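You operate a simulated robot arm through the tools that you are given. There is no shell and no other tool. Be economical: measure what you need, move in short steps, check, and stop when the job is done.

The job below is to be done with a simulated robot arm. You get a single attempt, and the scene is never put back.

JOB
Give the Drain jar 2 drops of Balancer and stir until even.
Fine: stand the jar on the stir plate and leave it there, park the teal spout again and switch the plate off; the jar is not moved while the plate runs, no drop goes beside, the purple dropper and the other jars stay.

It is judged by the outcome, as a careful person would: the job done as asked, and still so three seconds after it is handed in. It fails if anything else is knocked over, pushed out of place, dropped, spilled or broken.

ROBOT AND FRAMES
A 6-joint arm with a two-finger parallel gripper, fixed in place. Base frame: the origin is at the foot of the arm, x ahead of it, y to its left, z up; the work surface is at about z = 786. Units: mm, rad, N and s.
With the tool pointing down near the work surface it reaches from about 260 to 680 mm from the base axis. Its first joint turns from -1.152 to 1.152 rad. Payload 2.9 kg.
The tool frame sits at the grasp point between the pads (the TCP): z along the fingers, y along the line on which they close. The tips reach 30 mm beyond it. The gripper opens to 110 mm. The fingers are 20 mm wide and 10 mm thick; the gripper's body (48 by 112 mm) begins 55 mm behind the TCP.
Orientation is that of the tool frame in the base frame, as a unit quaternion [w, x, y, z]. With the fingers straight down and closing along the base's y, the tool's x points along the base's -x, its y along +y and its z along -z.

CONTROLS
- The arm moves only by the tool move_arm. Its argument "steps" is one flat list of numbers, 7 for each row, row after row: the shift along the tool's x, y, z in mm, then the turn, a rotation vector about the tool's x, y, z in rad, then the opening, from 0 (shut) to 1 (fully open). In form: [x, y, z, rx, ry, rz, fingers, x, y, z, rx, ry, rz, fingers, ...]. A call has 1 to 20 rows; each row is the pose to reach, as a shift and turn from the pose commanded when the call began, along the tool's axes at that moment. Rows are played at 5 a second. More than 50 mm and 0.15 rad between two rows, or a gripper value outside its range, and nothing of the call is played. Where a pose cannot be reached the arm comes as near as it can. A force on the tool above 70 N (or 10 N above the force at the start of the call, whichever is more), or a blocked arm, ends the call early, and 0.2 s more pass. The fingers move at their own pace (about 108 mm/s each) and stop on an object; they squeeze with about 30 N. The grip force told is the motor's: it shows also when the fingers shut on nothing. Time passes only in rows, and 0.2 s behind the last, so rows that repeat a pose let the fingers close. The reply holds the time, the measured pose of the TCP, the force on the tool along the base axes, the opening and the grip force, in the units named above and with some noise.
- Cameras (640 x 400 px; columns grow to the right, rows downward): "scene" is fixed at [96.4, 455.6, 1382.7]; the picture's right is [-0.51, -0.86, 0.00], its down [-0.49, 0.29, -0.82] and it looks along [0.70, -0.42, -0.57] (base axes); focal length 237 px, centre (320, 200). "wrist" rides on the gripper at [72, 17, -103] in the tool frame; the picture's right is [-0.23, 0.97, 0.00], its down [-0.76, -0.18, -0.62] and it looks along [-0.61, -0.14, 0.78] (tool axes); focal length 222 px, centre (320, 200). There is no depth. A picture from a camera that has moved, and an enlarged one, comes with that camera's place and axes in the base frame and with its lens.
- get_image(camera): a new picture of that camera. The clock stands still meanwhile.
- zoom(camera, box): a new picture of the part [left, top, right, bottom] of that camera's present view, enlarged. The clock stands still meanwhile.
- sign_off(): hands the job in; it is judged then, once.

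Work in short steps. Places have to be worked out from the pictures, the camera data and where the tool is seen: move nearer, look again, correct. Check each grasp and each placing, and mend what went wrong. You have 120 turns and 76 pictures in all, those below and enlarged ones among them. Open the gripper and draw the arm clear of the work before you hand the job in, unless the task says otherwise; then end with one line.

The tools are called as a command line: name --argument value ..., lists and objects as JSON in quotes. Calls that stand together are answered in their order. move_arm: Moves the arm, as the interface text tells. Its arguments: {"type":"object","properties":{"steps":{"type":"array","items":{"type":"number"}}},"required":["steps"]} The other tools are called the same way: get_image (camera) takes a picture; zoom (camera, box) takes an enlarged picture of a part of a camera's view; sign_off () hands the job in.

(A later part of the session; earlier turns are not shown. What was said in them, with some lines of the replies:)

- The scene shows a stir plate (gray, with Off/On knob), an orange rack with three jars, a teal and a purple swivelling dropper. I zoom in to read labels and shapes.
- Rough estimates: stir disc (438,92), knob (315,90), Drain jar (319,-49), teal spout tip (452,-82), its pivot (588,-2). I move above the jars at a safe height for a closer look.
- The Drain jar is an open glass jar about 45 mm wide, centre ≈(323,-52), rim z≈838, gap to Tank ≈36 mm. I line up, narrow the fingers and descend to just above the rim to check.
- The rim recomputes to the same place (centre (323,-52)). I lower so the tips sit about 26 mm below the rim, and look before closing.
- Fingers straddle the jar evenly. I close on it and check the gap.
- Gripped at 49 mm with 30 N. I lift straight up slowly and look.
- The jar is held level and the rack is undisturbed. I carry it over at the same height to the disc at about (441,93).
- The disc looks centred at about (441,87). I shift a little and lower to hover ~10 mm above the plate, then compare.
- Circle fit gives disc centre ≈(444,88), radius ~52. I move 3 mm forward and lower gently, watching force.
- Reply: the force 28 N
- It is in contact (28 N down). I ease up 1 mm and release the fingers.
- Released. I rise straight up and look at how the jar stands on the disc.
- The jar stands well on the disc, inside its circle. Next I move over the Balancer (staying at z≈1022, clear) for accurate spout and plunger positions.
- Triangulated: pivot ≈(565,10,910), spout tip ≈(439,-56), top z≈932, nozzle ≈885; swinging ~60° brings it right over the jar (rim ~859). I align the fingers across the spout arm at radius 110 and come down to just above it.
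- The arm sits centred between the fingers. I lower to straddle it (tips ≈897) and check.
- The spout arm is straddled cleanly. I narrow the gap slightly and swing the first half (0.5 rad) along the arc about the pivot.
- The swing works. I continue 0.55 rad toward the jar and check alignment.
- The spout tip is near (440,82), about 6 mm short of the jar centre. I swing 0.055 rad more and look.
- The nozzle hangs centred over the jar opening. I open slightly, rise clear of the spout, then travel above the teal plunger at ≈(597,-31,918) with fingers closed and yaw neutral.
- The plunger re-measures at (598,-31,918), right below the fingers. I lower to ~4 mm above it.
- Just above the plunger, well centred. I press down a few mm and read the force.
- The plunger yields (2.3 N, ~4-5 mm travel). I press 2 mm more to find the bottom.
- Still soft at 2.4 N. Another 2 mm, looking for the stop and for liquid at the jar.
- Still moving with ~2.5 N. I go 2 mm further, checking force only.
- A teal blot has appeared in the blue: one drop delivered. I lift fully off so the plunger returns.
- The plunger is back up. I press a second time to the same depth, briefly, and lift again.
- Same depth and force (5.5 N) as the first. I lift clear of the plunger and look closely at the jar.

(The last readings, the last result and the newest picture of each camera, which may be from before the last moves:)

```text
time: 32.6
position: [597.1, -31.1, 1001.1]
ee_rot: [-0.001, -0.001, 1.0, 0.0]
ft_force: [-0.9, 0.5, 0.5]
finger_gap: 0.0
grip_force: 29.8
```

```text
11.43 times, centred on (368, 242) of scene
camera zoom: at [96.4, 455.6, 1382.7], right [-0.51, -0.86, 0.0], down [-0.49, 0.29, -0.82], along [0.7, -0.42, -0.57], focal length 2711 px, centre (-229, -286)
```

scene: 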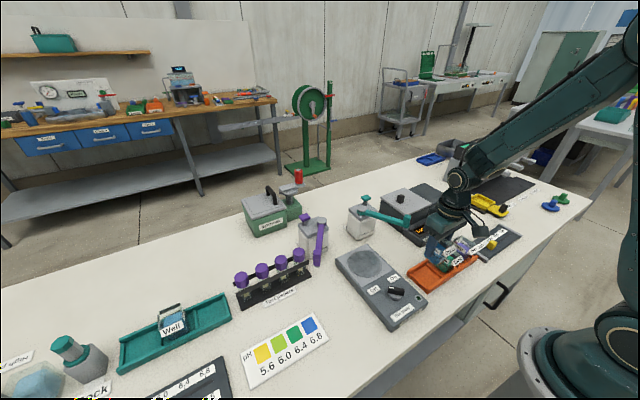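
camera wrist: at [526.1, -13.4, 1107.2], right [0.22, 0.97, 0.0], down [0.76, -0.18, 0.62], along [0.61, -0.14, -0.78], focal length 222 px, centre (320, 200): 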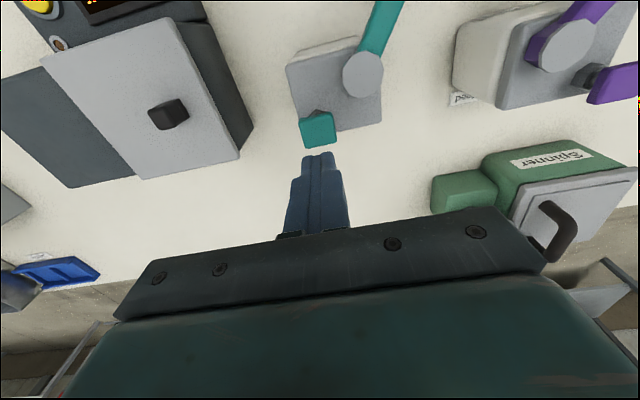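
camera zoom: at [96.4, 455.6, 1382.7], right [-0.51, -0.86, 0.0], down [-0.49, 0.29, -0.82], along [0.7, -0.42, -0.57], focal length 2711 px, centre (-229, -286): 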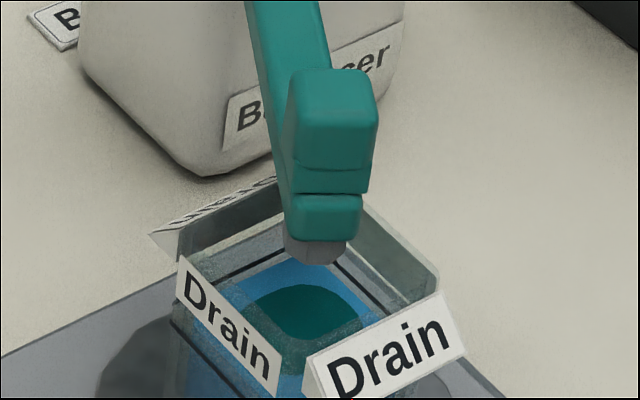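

Two full strokes, all inside the jar, nothing beside. Now I park the spout: return to straddle its arm at (477,72), yawed as before, with a wider gap.

move_arm --steps '[24, 20.5, 0, 0, 0, 0.125, 0.4, 48, 41, 0, 0, 0, 0.25, 0.4, 72, 61.6, 0, 0, 0, 0.375, 0.4, 96, 82, 0, 0, 0, 0.5, 0.4, 120.4, 102.8, 0, 0, 0, 0.626, 0.4, 120.4, 102.8, 25, 0, 0, 0.626, 0.4, 120.4, 102.8, 25, 0, 0, 0.626, 0.4]'

zoom --camera "wrist" --box '[200, 50, 440, 200]'

```text
time: 34.2
position: [475.9, 71.2, 976.7]
ee_rot: [-0.001, 0.308, 0.952, -0.001]
ft_force: [-1.0, -0.3, -0.1]
finger_gap: 44.2
grip_force: 0.1
```

```text
2.67 times, centred on (320, 125) of wrist
camera zoom: at [428.1, 126.8, 1080.7], right [0.75, 0.66, 0.0], down [0.51, -0.59, 0.62], along [0.41, -0.47, -0.78], focal length 592 px, centre (320, 400)
```

zoom: 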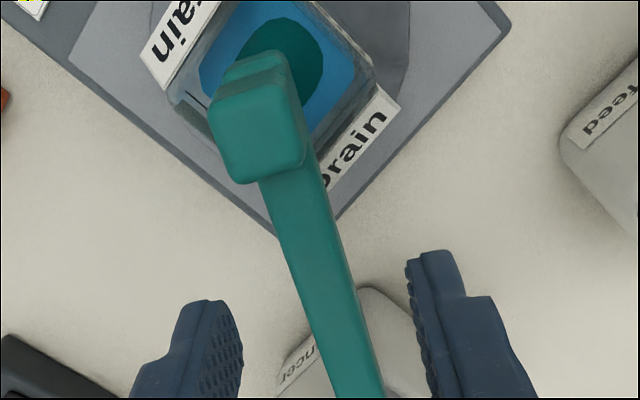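

The arm lies between the fingers. I lower 48 mm, narrow the gap, and swing it back by 1.0 rad.

move_arm --steps '[0, 0, 25, 0, 0, 0, 0.4, 0, 0, 48, 0, 0, 0, 0.4, 0, 0, 48, 0, 0, 0, 0.27, 0, 0, 48, 0, 0, 0, 0.27, -0.55, -10.9, 48, 0, 0, -0.1, 0.27, -2.2, -21.7, 48, 0, 0, -0.2, 0.27, -4.9, -32.2, 48, 0, 0, -0.3, 0.27, -8.6, -42.4, 48, 0, 0, -0.4, 0.27, -13.3, -52.3, 48, 0, 0, -0.5, 0.27, -19, -61.5, 48, 0, 0, -0.6, 0.27, -25.6, -70.2, 48, 0, 0, -0.7, 0.27, -33, -78.2, 48, 0, 0, -0.8, 0.27, -41.2, -85.4, 48, 0, 0, -0.9, 0.27, -50.1, -91.7, 48, 0, 0, -1.0, 0.27, -50.1, -91.7, 48, 0, 0, -1.0, 0.27]'

zoom --camera "scene" --box '[330, 170, 458, 250]'

```text
time: 37.4
position: [463.2, -33.0, 928.4]
ee_rot: [0.0, -0.187, 0.982, 0.0]
ft_force: [0.0, -0.3, 0.5]
finger_gap: 29.7
grip_force: 0.1
```

```text
5.00 times, centred on (394, 210) of scene
camera zoom: at [96.4, 455.6, 1382.7], right [-0.51, -0.86, 0.0], down [-0.49, 0.29, -0.82], along [0.7, -0.42, -0.57], focal length 1186 px, centre (-50, 150)
```

zoom: 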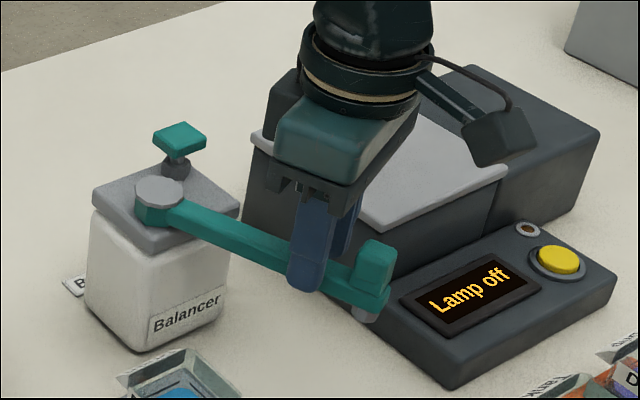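

The spout is about 0.12 rad short of its original park position (by pixel comparison). I swing that remainder.

move_arm --steps '[-0.2, -6.5, 0, 0, 0, -0.06, 0.27, -0.8, -12.5, 0, 0, 0, -0.115, 0.27, -0.8, -12.5, 0, 0, 0, -0.115, 0.27]'

zoom --camera "scene" --box '[330, 170, 458, 250]'

```text
time: 38.2
position: [468.9, -43.7, 927.7]
ee_rot: [-0.001, -0.244, 0.97, 0.001]
ft_force: [0.1, -0.6, -0.3]
finger_gap: 29.9
grip_force: 0.0
```

```text
5.00 times, centred on (394, 210) of scene
camera zoom: at [96.4, 455.6, 1382.7], right [-0.51, -0.86, 0.0], down [-0.49, 0.29, -0.82], along [0.7, -0.42, -0.57], focal length 1186 px, centre (-50, 150)
```

zoom: 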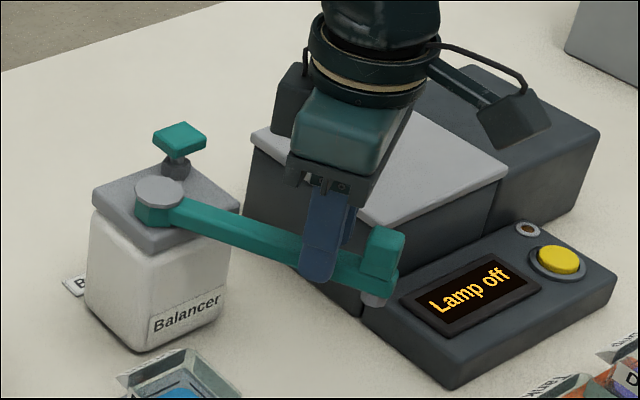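

Nearly there: about 0.04 rad more, then I open and rise clear.

move_arm --steps '[-0.1, -4.4, 0, 0, 0, -0.042, 0.27, -0.1, -4.4, 0, 0, 0, -0.042, 0.27, -0.1, 0, 0, 0, 0, -0.042, 0.36, -0.1, 0, 0, 0, 0, -0.042, 0.36, -0.1, 0, -25, 0, 0, -0.042, 0.36, -0.1, 0, -50, 0, 0, -0.042, 0.36, -0.1, 0, -75, 0, 0, -0.042, 0.36]'

zoom --camera "scene" --box '[330, 170, 458, 250]'

```text
time: 39.8
position: [469.5, -44.3, 1004.7]
ee_rot: [-0.001, -0.264, 0.965, -0.001]
ft_force: [0.8, -1.1, 0.2]
finger_gap: 39.4
grip_force: 0.0
```

```text
5.00 times, centred on (394, 210) of scene
camera zoom: at [96.4, 455.6, 1382.7], right [-0.51, -0.86, 0.0], down [-0.49, 0.29, -0.82], along [0.7, -0.42, -0.57], focal length 1186 px, centre (-50, 150)
```

zoom: 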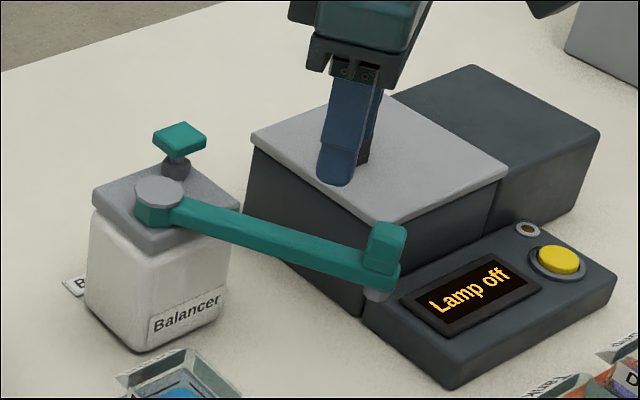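

The spout is back at its original place. Now I go to above the plate knob (≈(315,90)) with neutral yaw to look at it.

move_arm --steps '[8.6, 31.1, 0, 0, 0, 0.09, 0.6, 17.2, 62.2, 0, 0, 0, 0.18, 0.6, 25.8, 93.3, 0, 0, 0, 0.27, 0.6, 34.4, 124.4, 0, 0, 0, 0.36, 0.6, 43, 155.5, 0, 0, 0, 0.45, 0.6, 51.7, 186.6, 0, 0, 0, 0.534, 0.6, 51.7, 186.6, 30, 0, 0, 0.534, 0.6, 51.7, 186.6, 30, 0, 0, 0.534, 0.6]'

get_image --camera "wrist"

zoom --camera "scene" --box '[330, 220, 458, 300]'

```text
time: 41.6
position: [331.1, 91.3, 972.7]
ee_rot: [0.0, 0.001, 1.0, 0.0]
ft_force: [0.1, -0.5, 0.3]
finger_gap: 65.7
grip_force: 0.0
```

```text
27 pictures are left
camera wrist: at [258.8, 107.8, 1077.5], right [0.23, 0.97, 0.0], down [0.76, -0.18, 0.62], along [0.61, -0.14, -0.78], focal length 222 px, centre (320, 200)
```

wrist: 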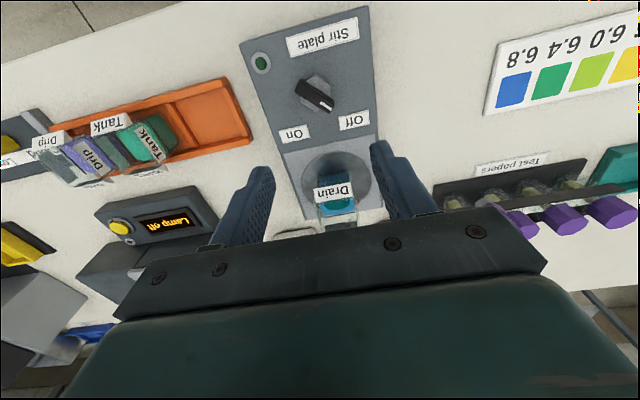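

```text
5.00 times, centred on (394, 260) of scene
camera zoom: at [96.4, 455.6, 1382.7], right [-0.51, -0.86, 0.0], down [-0.49, 0.29, -0.82], along [0.7, -0.42, -0.57], focal length 1186 px, centre (-50, -100)
```

zoom: 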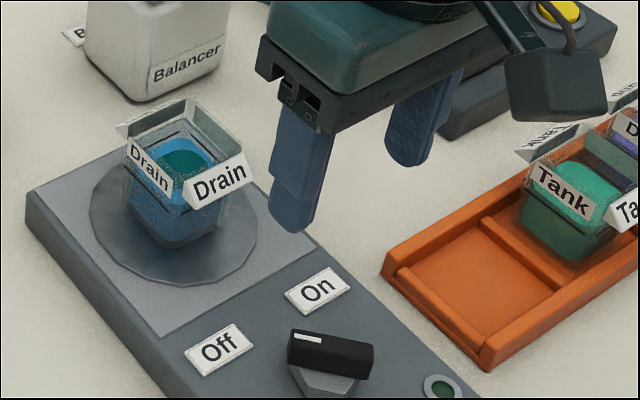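

Knob bar: centre ≈(315,89.5), top z≈831, ~43 mm long, pointer at +41° (Off); On is at ≈-41°. I align the fingers across the bar above it and check.

move_arm --steps '[5, -1, 10, 0, 0, -0.14, 0.35, 10, -2, 30, 0, 0, -0.28, 0.35, 16, -2, 50, 0, 0, -0.42, 0.35, 16, -2, 70, 0, 0, -0.56, 0.35, 16, -2, 85, 0, 0, -0.7, 0.35, 16, -2, 92, 0, 0, -0.716, 0.35, 16, -2, 92, 0, 0, -0.716, 0.35]'

zoom --camera "wrist" --box '[160, 20, 480, 220]'

zoom --camera "scene" --box '[338, 240, 450, 310]'

```text
time: 43.2
position: [314.7, 88.2, 882.6]
ee_rot: [0.0, -0.351, 0.936, -0.001]
ft_force: [0.3, 0.0, -0.7]
finger_gap: 38.4
grip_force: 0.1
```

```text
2.00 times, centred on (320, 120) of wrist
camera zoom: at [248.9, 52.8, 985.6], right [-0.47, 0.88, 0.0], down [0.69, 0.37, 0.62], along [0.55, 0.29, -0.78], focal length 444 px, centre (320, 360)
```

zoom: 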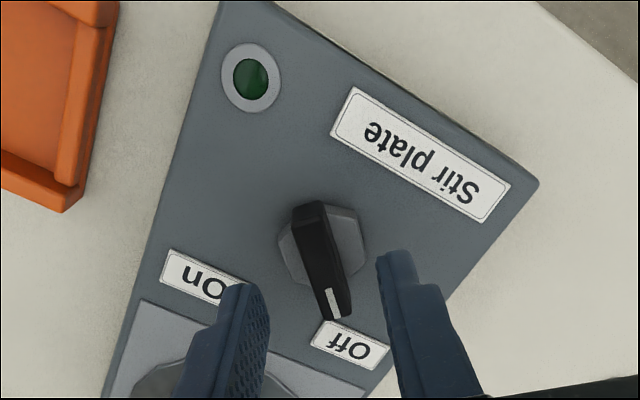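

```text
5.71 times, centred on (394, 275) of scene
camera zoom: at [96.4, 455.6, 1382.7], right [-0.51, -0.86, 0.0], down [-0.49, 0.29, -0.82], along [0.7, -0.42, -0.57], focal length 1356 px, centre (-103, -229)
```

zoom: 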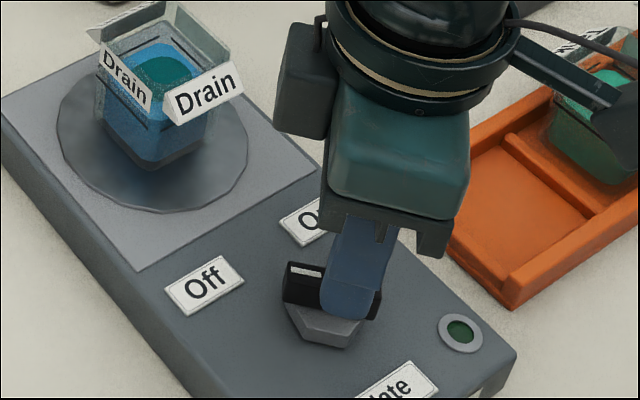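

Aligned: knob centre (314,88). I lower the tips around the bar and close.

move_arm --steps '[0, 0, 12, 0, 0, 0, 0.35, 0, 0, 24, 0, 0, 0, 0.35, 0, 0, 33, 0, 0, 0, 0.35, 0, 0, 33, 0, 0, 0, 0.25, 0, 0, 33, 0, 0, 0, 0.15, 0, 0, 33, 0, 0, 0, 0.05, 0, 0, 33, 0, 0, 0, 0.05]'

```text
time: 44.8
position: [314.4, 89.6, 849.2]
ee_rot: [-0.001, -0.35, 0.937, 0.001]
ft_force: [-3.0, 5.2, 2.4]
finger_gap: 31.8
grip_force: 44.7
```

Gap 32 mm — the tips caught the wide hex base rather than the bar. I open, raise 7 mm and close again.

move_arm --steps '[0, 0, 0, 0, 0, 0, 0.36, 0, 0, -7, 0, 0, 0, 0.36, 0, 0, -7, 0, 0, 0, 0.36, 0, 0, -7, 0, 0, 0, 0.25, 0, 0, -7, 0, 0, 0, 0.15, 0, 0, -7, 0, 0, 0, 0.05, 0, 0, -7, 0, 0, 0, 0.05]'

zoom --camera "scene" --box '[338, 240, 450, 310]'

```text
time: 46.4
position: [314.4, 88.5, 857.3]
ee_rot: [0.0, -0.351, 0.936, 0.001]
ft_force: [-3.0, 1.3, 1.6]
finger_gap: 11.9
grip_force: 44.5
```

```text
5.71 times, centred on (394, 275) of scene
camera zoom: at [96.3, 455.7, 1382.7], right [-0.51, -0.86, 0.0], down [-0.49, 0.29, -0.82], along [0.7, -0.42, -0.57], focal length 1356 px, centre (-103, -229)
```

zoom: 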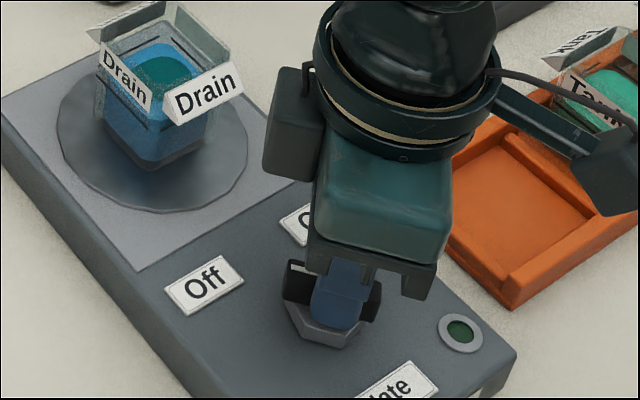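

Now the bar is held (11.9 mm). I turn it about the vertical toward On, checking halfway.

move_arm --steps '[0, 0, 0, 0, 0, 0.12, 0.05, 0, 0, 0, 0, 0, 0.24, 0.05, 0, 0, 0, 0, 0, 0.36, 0.05, 0, 0, 0, 0, 0, 0.48, 0.05, 0, 0, 0, 0, 0, 0.6, 0.05, 0, 0, 0, 0, 0, 0.72, 0.05]'

zoom --camera "scene" --box '[338, 220, 450, 290]'

```text
time: 47.8
position: [313.7, 90.8, 855.8]
ee_rot: [0.0, 0.003, 1.0, 0.002]
ft_force: [-4.6, 14.7, -1.2]
finger_gap: 11.7
grip_force: 45.1
```

```text
5.71 times, centred on (394, 255) of scene
camera zoom: at [96.3, 456.0, 1382.6], right [-0.51, -0.86, 0.0], down [-0.49, 0.29, -0.82], along [0.7, -0.42, -0.57], focal length 1356 px, centre (-103, -114)
```

zoom: 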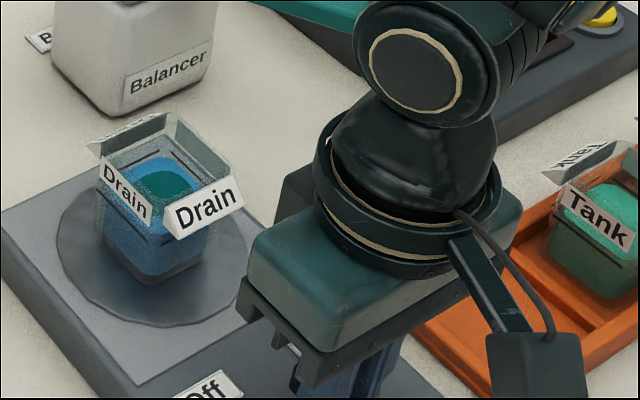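

Turning goes well but a 15 N side load suggests the knob centre is ~1.5 mm more to +y. I shift with that and finish the turn to On.

move_arm --steps '[0, 1.5, 0, 0, 0, 0, 0.05, 0, 1.5, 0, 0, 0, 0.12, 0.05, 0, 1.5, 0, 0, 0, 0.24, 0.05, 0, 1.5, 0, 0, 0, 0.36, 0.05, 0, 1.5, 0, 0, 0, 0.48, 0.05, 0, 1.5, 0, 0, 0, 0.6, 0.05, 0, 1.5, 0, 0, 0, 0.7, 0.05]'

get_image --camera "wrist"

```text
time: 49.4
position: [313.5, 91.5, 856.4]
ee_rot: [-0.001, 0.346, 0.938, 0.001]
ft_force: [-9.3, 11.0, -2.0]
finger_gap: 11.8
grip_force: 44.6
```

```text
21 pictures are left
camera wrist: at [270.5, 150.4, 959.8], right [0.81, 0.59, 0.0], down [0.46, -0.63, 0.62], along [0.37, -0.5, -0.78], focal length 222 px, centre (320, 200)
```

wrist: 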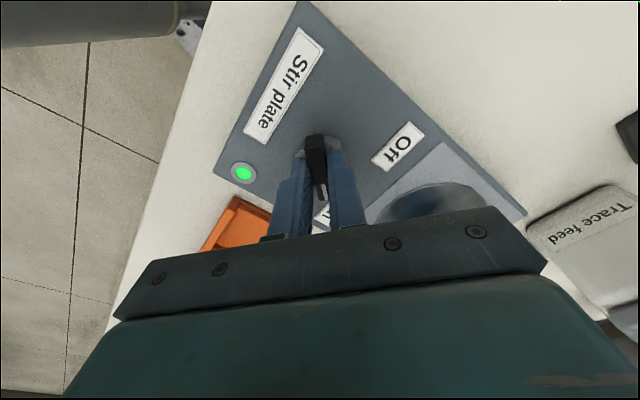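

The LED is bright green: the plate runs. I stay holding the knob still and wait 4 s, then look at the jar.

move_arm --steps '[0, 0, 0, 0, 0, 0, 0.05, 0, 0, 0, 0, 0, 0, 0.05, 0, 0, 0, 0, 0, 0, 0.05, 0, 0, 0, 0, 0, 0, 0.05, 0, 0, 0, 0, 0, 0, 0.05, 0, 0, 0, 0, 0, 0, 0.05, 0, 0, 0, 0, 0, 0, 0.05, 0, 0, 0, 0, 0, 0, 0.05, 0, 0, 0, 0, 0, 0, 0.05, 0, 0, 0, 0, 0, 0, 0.05, 0, 0, 0, 0, 0, 0, 0.05, 0, 0, 0, 0, 0, 0, 0.05, 0, 0, 0, 0, 0, 0, 0.05, 0, 0, 0, 0, 0, 0, 0.05, 0, 0, 0, 0, 0, 0, 0.05, 0, 0, 0, 0, 0, 0, 0.05, 0, 0, 0, 0, 0, 0, 0.05, 0, 0, 0, 0, 0, 0, 0.05, 0, 0, 0, 0, 0, 0, 0.05, 0, 0, 0, 0, 0, 0, 0.05]'

zoom --camera "scene" --box '[330, 220, 442, 290]'

```text
time: 53.6
position: [314.1, 90.8, 856.1]
ee_rot: [0.0, 0.344, 0.939, 0.0]
ft_force: [-12.7, 8.2, -4.3]
finger_gap: 11.7
grip_force: 44.9
```

```text
5.71 times, centred on (386, 255) of scene
camera zoom: at [96.2, 455.8, 1382.6], right [-0.51, -0.86, 0.0], down [-0.49, 0.29, -0.82], along [0.7, -0.42, -0.57], focal length 1356 px, centre (-57, -114)
```

zoom: 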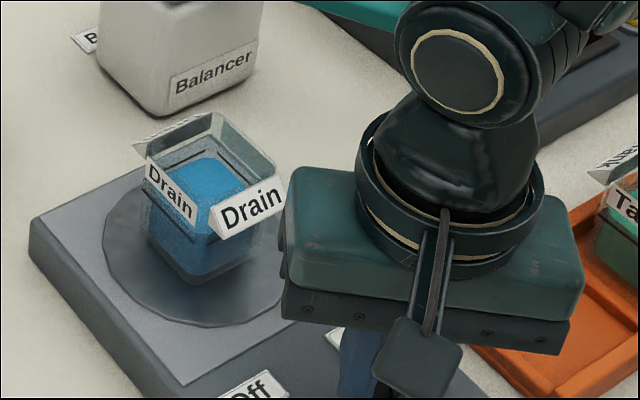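

The blot is gone. I zoom closer to confirm the colour is even.

zoom --camera "scene" --box '[350, 236, 382, 256]'

```text
16.00 times, centred on (366, 246) of scene
camera zoom: at [96.2, 455.8, 1382.6], right [-0.51, -0.86, 0.0], down [-0.49, 0.29, -0.82], along [0.7, -0.42, -0.57], focal length 3796 px, centre (-416, -536)
```

zoom: 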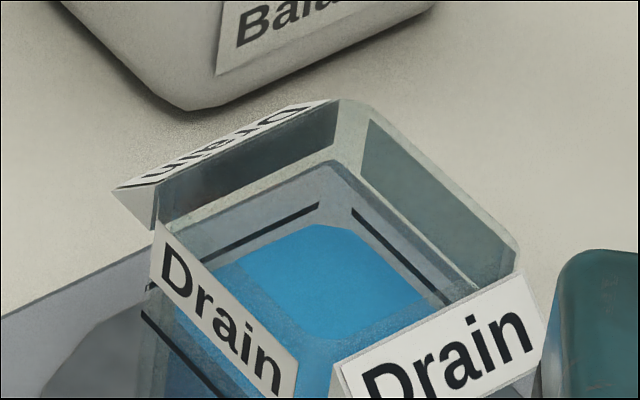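

The liquid is uniformly blue. I stir 2 s more for margin, then turn the knob back to Off with a 1 mm relief shift.

move_arm --steps '[1.2, 0, 0, 0, 0, 0, 0.05, 1.2, 0, 0, 0, 0, 0, 0.05, 1.2, 0, 0, 0, 0, 0, 0.05, 1.2, 0, 0, 0, 0, 0, 0.05, 1.2, 0, 0, 0, 0, 0, 0.05, 1.2, 0, 0, 0, 0, 0, 0.05, 1.2, 0, 0, 0, 0, -0.12, 0.05, 1.2, 0, 0, 0, 0, -0.24, 0.05, 1.2, 0, 0, 0, 0, -0.36, 0.05, 1.2, 0, 0, 0, 0, -0.48, 0.05, 1.2, 0, 0, 0, 0, -0.6, 0.05, 1.2, 0, 0, 0, 0, -0.72, 0.05, 1.2, 0, 0, 0, 0, -0.84, 0.05, 1.2, 0, 0, 0, 0, -0.96, 0.05, 1.2, 0, 0, 0, 0, -1.08, 0.05, 1.2, 0, 0, 0, 0, -1.2, 0.05, 1.2, 0, 0, 0, 0, -1.31, 0.05, 1.2, 0, 0, 0, 0, -1.42, 0.05, 1.2, 0, 0, 0, 0, -1.42, 0.05]'

get_image --camera "wrist"

```text
time: 57.6
position: [314.3, 89.7, 856.4]
ee_rot: [0.0, -0.35, 0.937, -0.001]
ft_force: [-1.4, -23.3, 5.5]
finger_gap: 11.8
grip_force: 45.6
```

```text
18 pictures are left
camera wrist: at [248.6, 54.5, 959.8], right [-0.47, 0.88, 0.0], down [0.69, 0.37, 0.62], along [0.55, 0.29, -0.78], focal length 222 px, centre (320, 200)
```

wrist: 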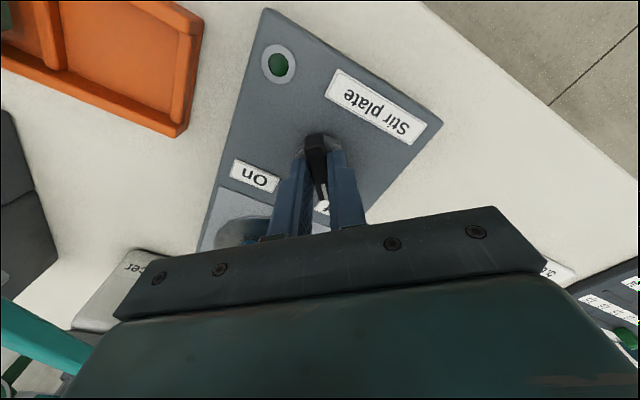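

LED dark: the plate is off. I ease the side load, open the fingers and rise straight up, then inspect.

move_arm --steps '[0.8, -0.9, 0, 0, 0, 0, 0.05, 0.8, -0.9, 0, 0, 0, 0, 0.15, 0.8, -0.9, 0, 0, 0, 0, 0.3, 0.8, -0.9, 0, 0, 0, 0, 0.36, 0.8, -0.9, -20, 0, 0, 0, 0.36, 0.8, -0.9, -60, 0, 0, 0, 0.5, 0.8, -0.9, -100, 0, 0, 0, 0.5, 0.8, -0.9, -140, 0, 0, 0, 1, 0.8, -0.9, -140, 0, 0, 0, 1]'

get_image --camera "wrist"

get_image --camera "scene"

zoom --camera "scene" --box '[330, 220, 458, 300]'

```text
time: 59.6
position: [311.4, 90.3, 998.8]
ee_rot: [0.001, -0.35, 0.937, 0.0]
ft_force: [-1.4, 0.1, -0.6]
finger_gap: 109.6
grip_force: 0.2
```

```text
17 pictures are left
camera wrist: at [246.9, 55.0, 1101.2], right [-0.47, 0.88, 0.0], down [0.69, 0.36, 0.62], along [0.55, 0.29, -0.78], focal length 222 px, centre (320, 200)
```

wrist: 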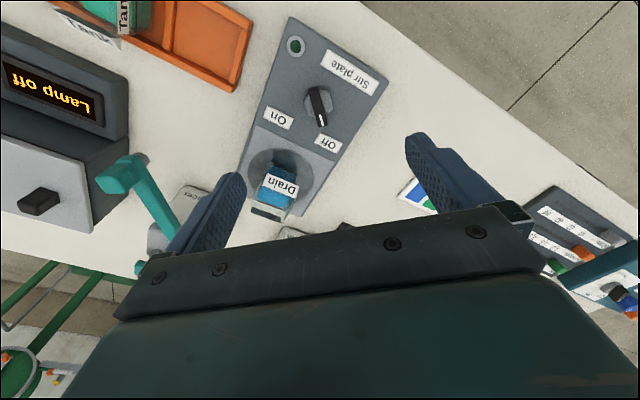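

```text
16 pictures are left
```

scene: 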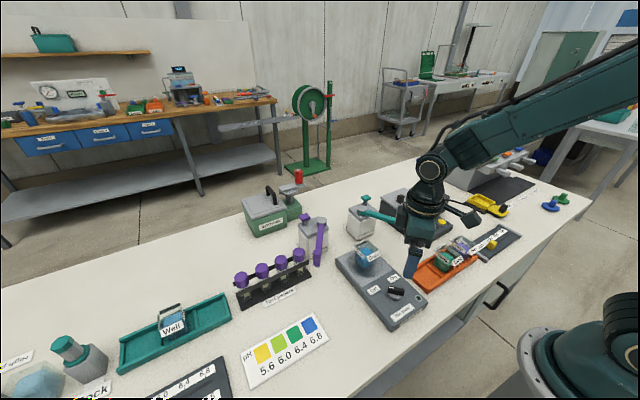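

```text
5.00 times, centred on (394, 260) of scene
camera zoom: at [96.4, 455.6, 1382.7], right [-0.51, -0.86, 0.0], down [-0.49, 0.29, -0.82], along [0.7, -0.42, -0.57], focal length 1186 px, centre (-50, -100)
```

zoom: 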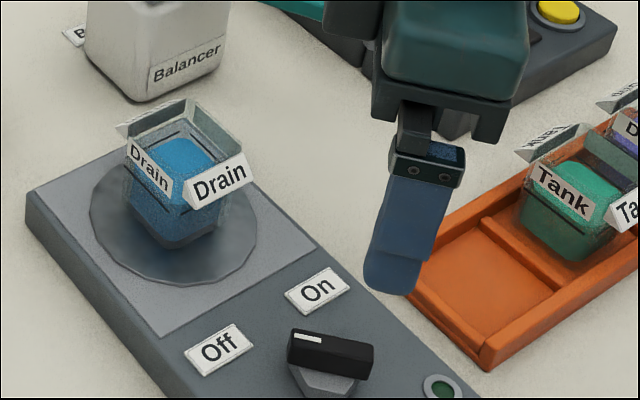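

Plate off, knob at Off, jar in place and even, spout parked, other jars untouched. I draw the arm up clear.

move_arm --steps '[0, 0, -30, 0, 0, 0.14, 1, 0, 0, -60, 0, 0, 0.28, 1, 0, 0, -90, 0, 0, 0.42, 1, 0, 0, -120, 0, 0, 0.56, 1, 0, 0, -150, 0, 0, 0.7, 1, 0, 0, -150, 0, 0, 0.716, 1]'

zoom --camera "scene" --box '[280, 160, 520, 310]'

```text
time: 61.0
position: [312.2, 91.1, 1147.3]
ee_rot: [0.0, 0.001, 1.0, 0.0]
ft_force: [0.1, 0.4, -0.2]
finger_gap: 110.0
grip_force: 0.0
```

```text
2.67 times, centred on (400, 235) of scene
camera zoom: at [96.4, 455.6, 1382.7], right [-0.51, -0.86, 0.0], down [-0.49, 0.29, -0.82], along [0.7, -0.42, -0.57], focal length 633 px, centre (107, 107)
```

zoom: 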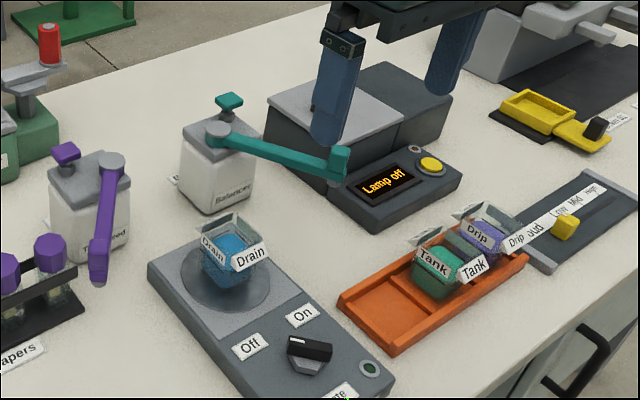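

Everything is as asked and the arm is clear; I hand in.

sign_off

```text
The job is handed in.
```

The Drain jar got two full strokes of Balancer and was stirred until the colour looked even. I saw the first drop land, but the pictures couldn't confirm the second, though that stroke went just as deep. No drop fell beside the jar, which stands on the switched-off stir plate; the teal spout is parked, and the purple dropper and other jars stayed put.
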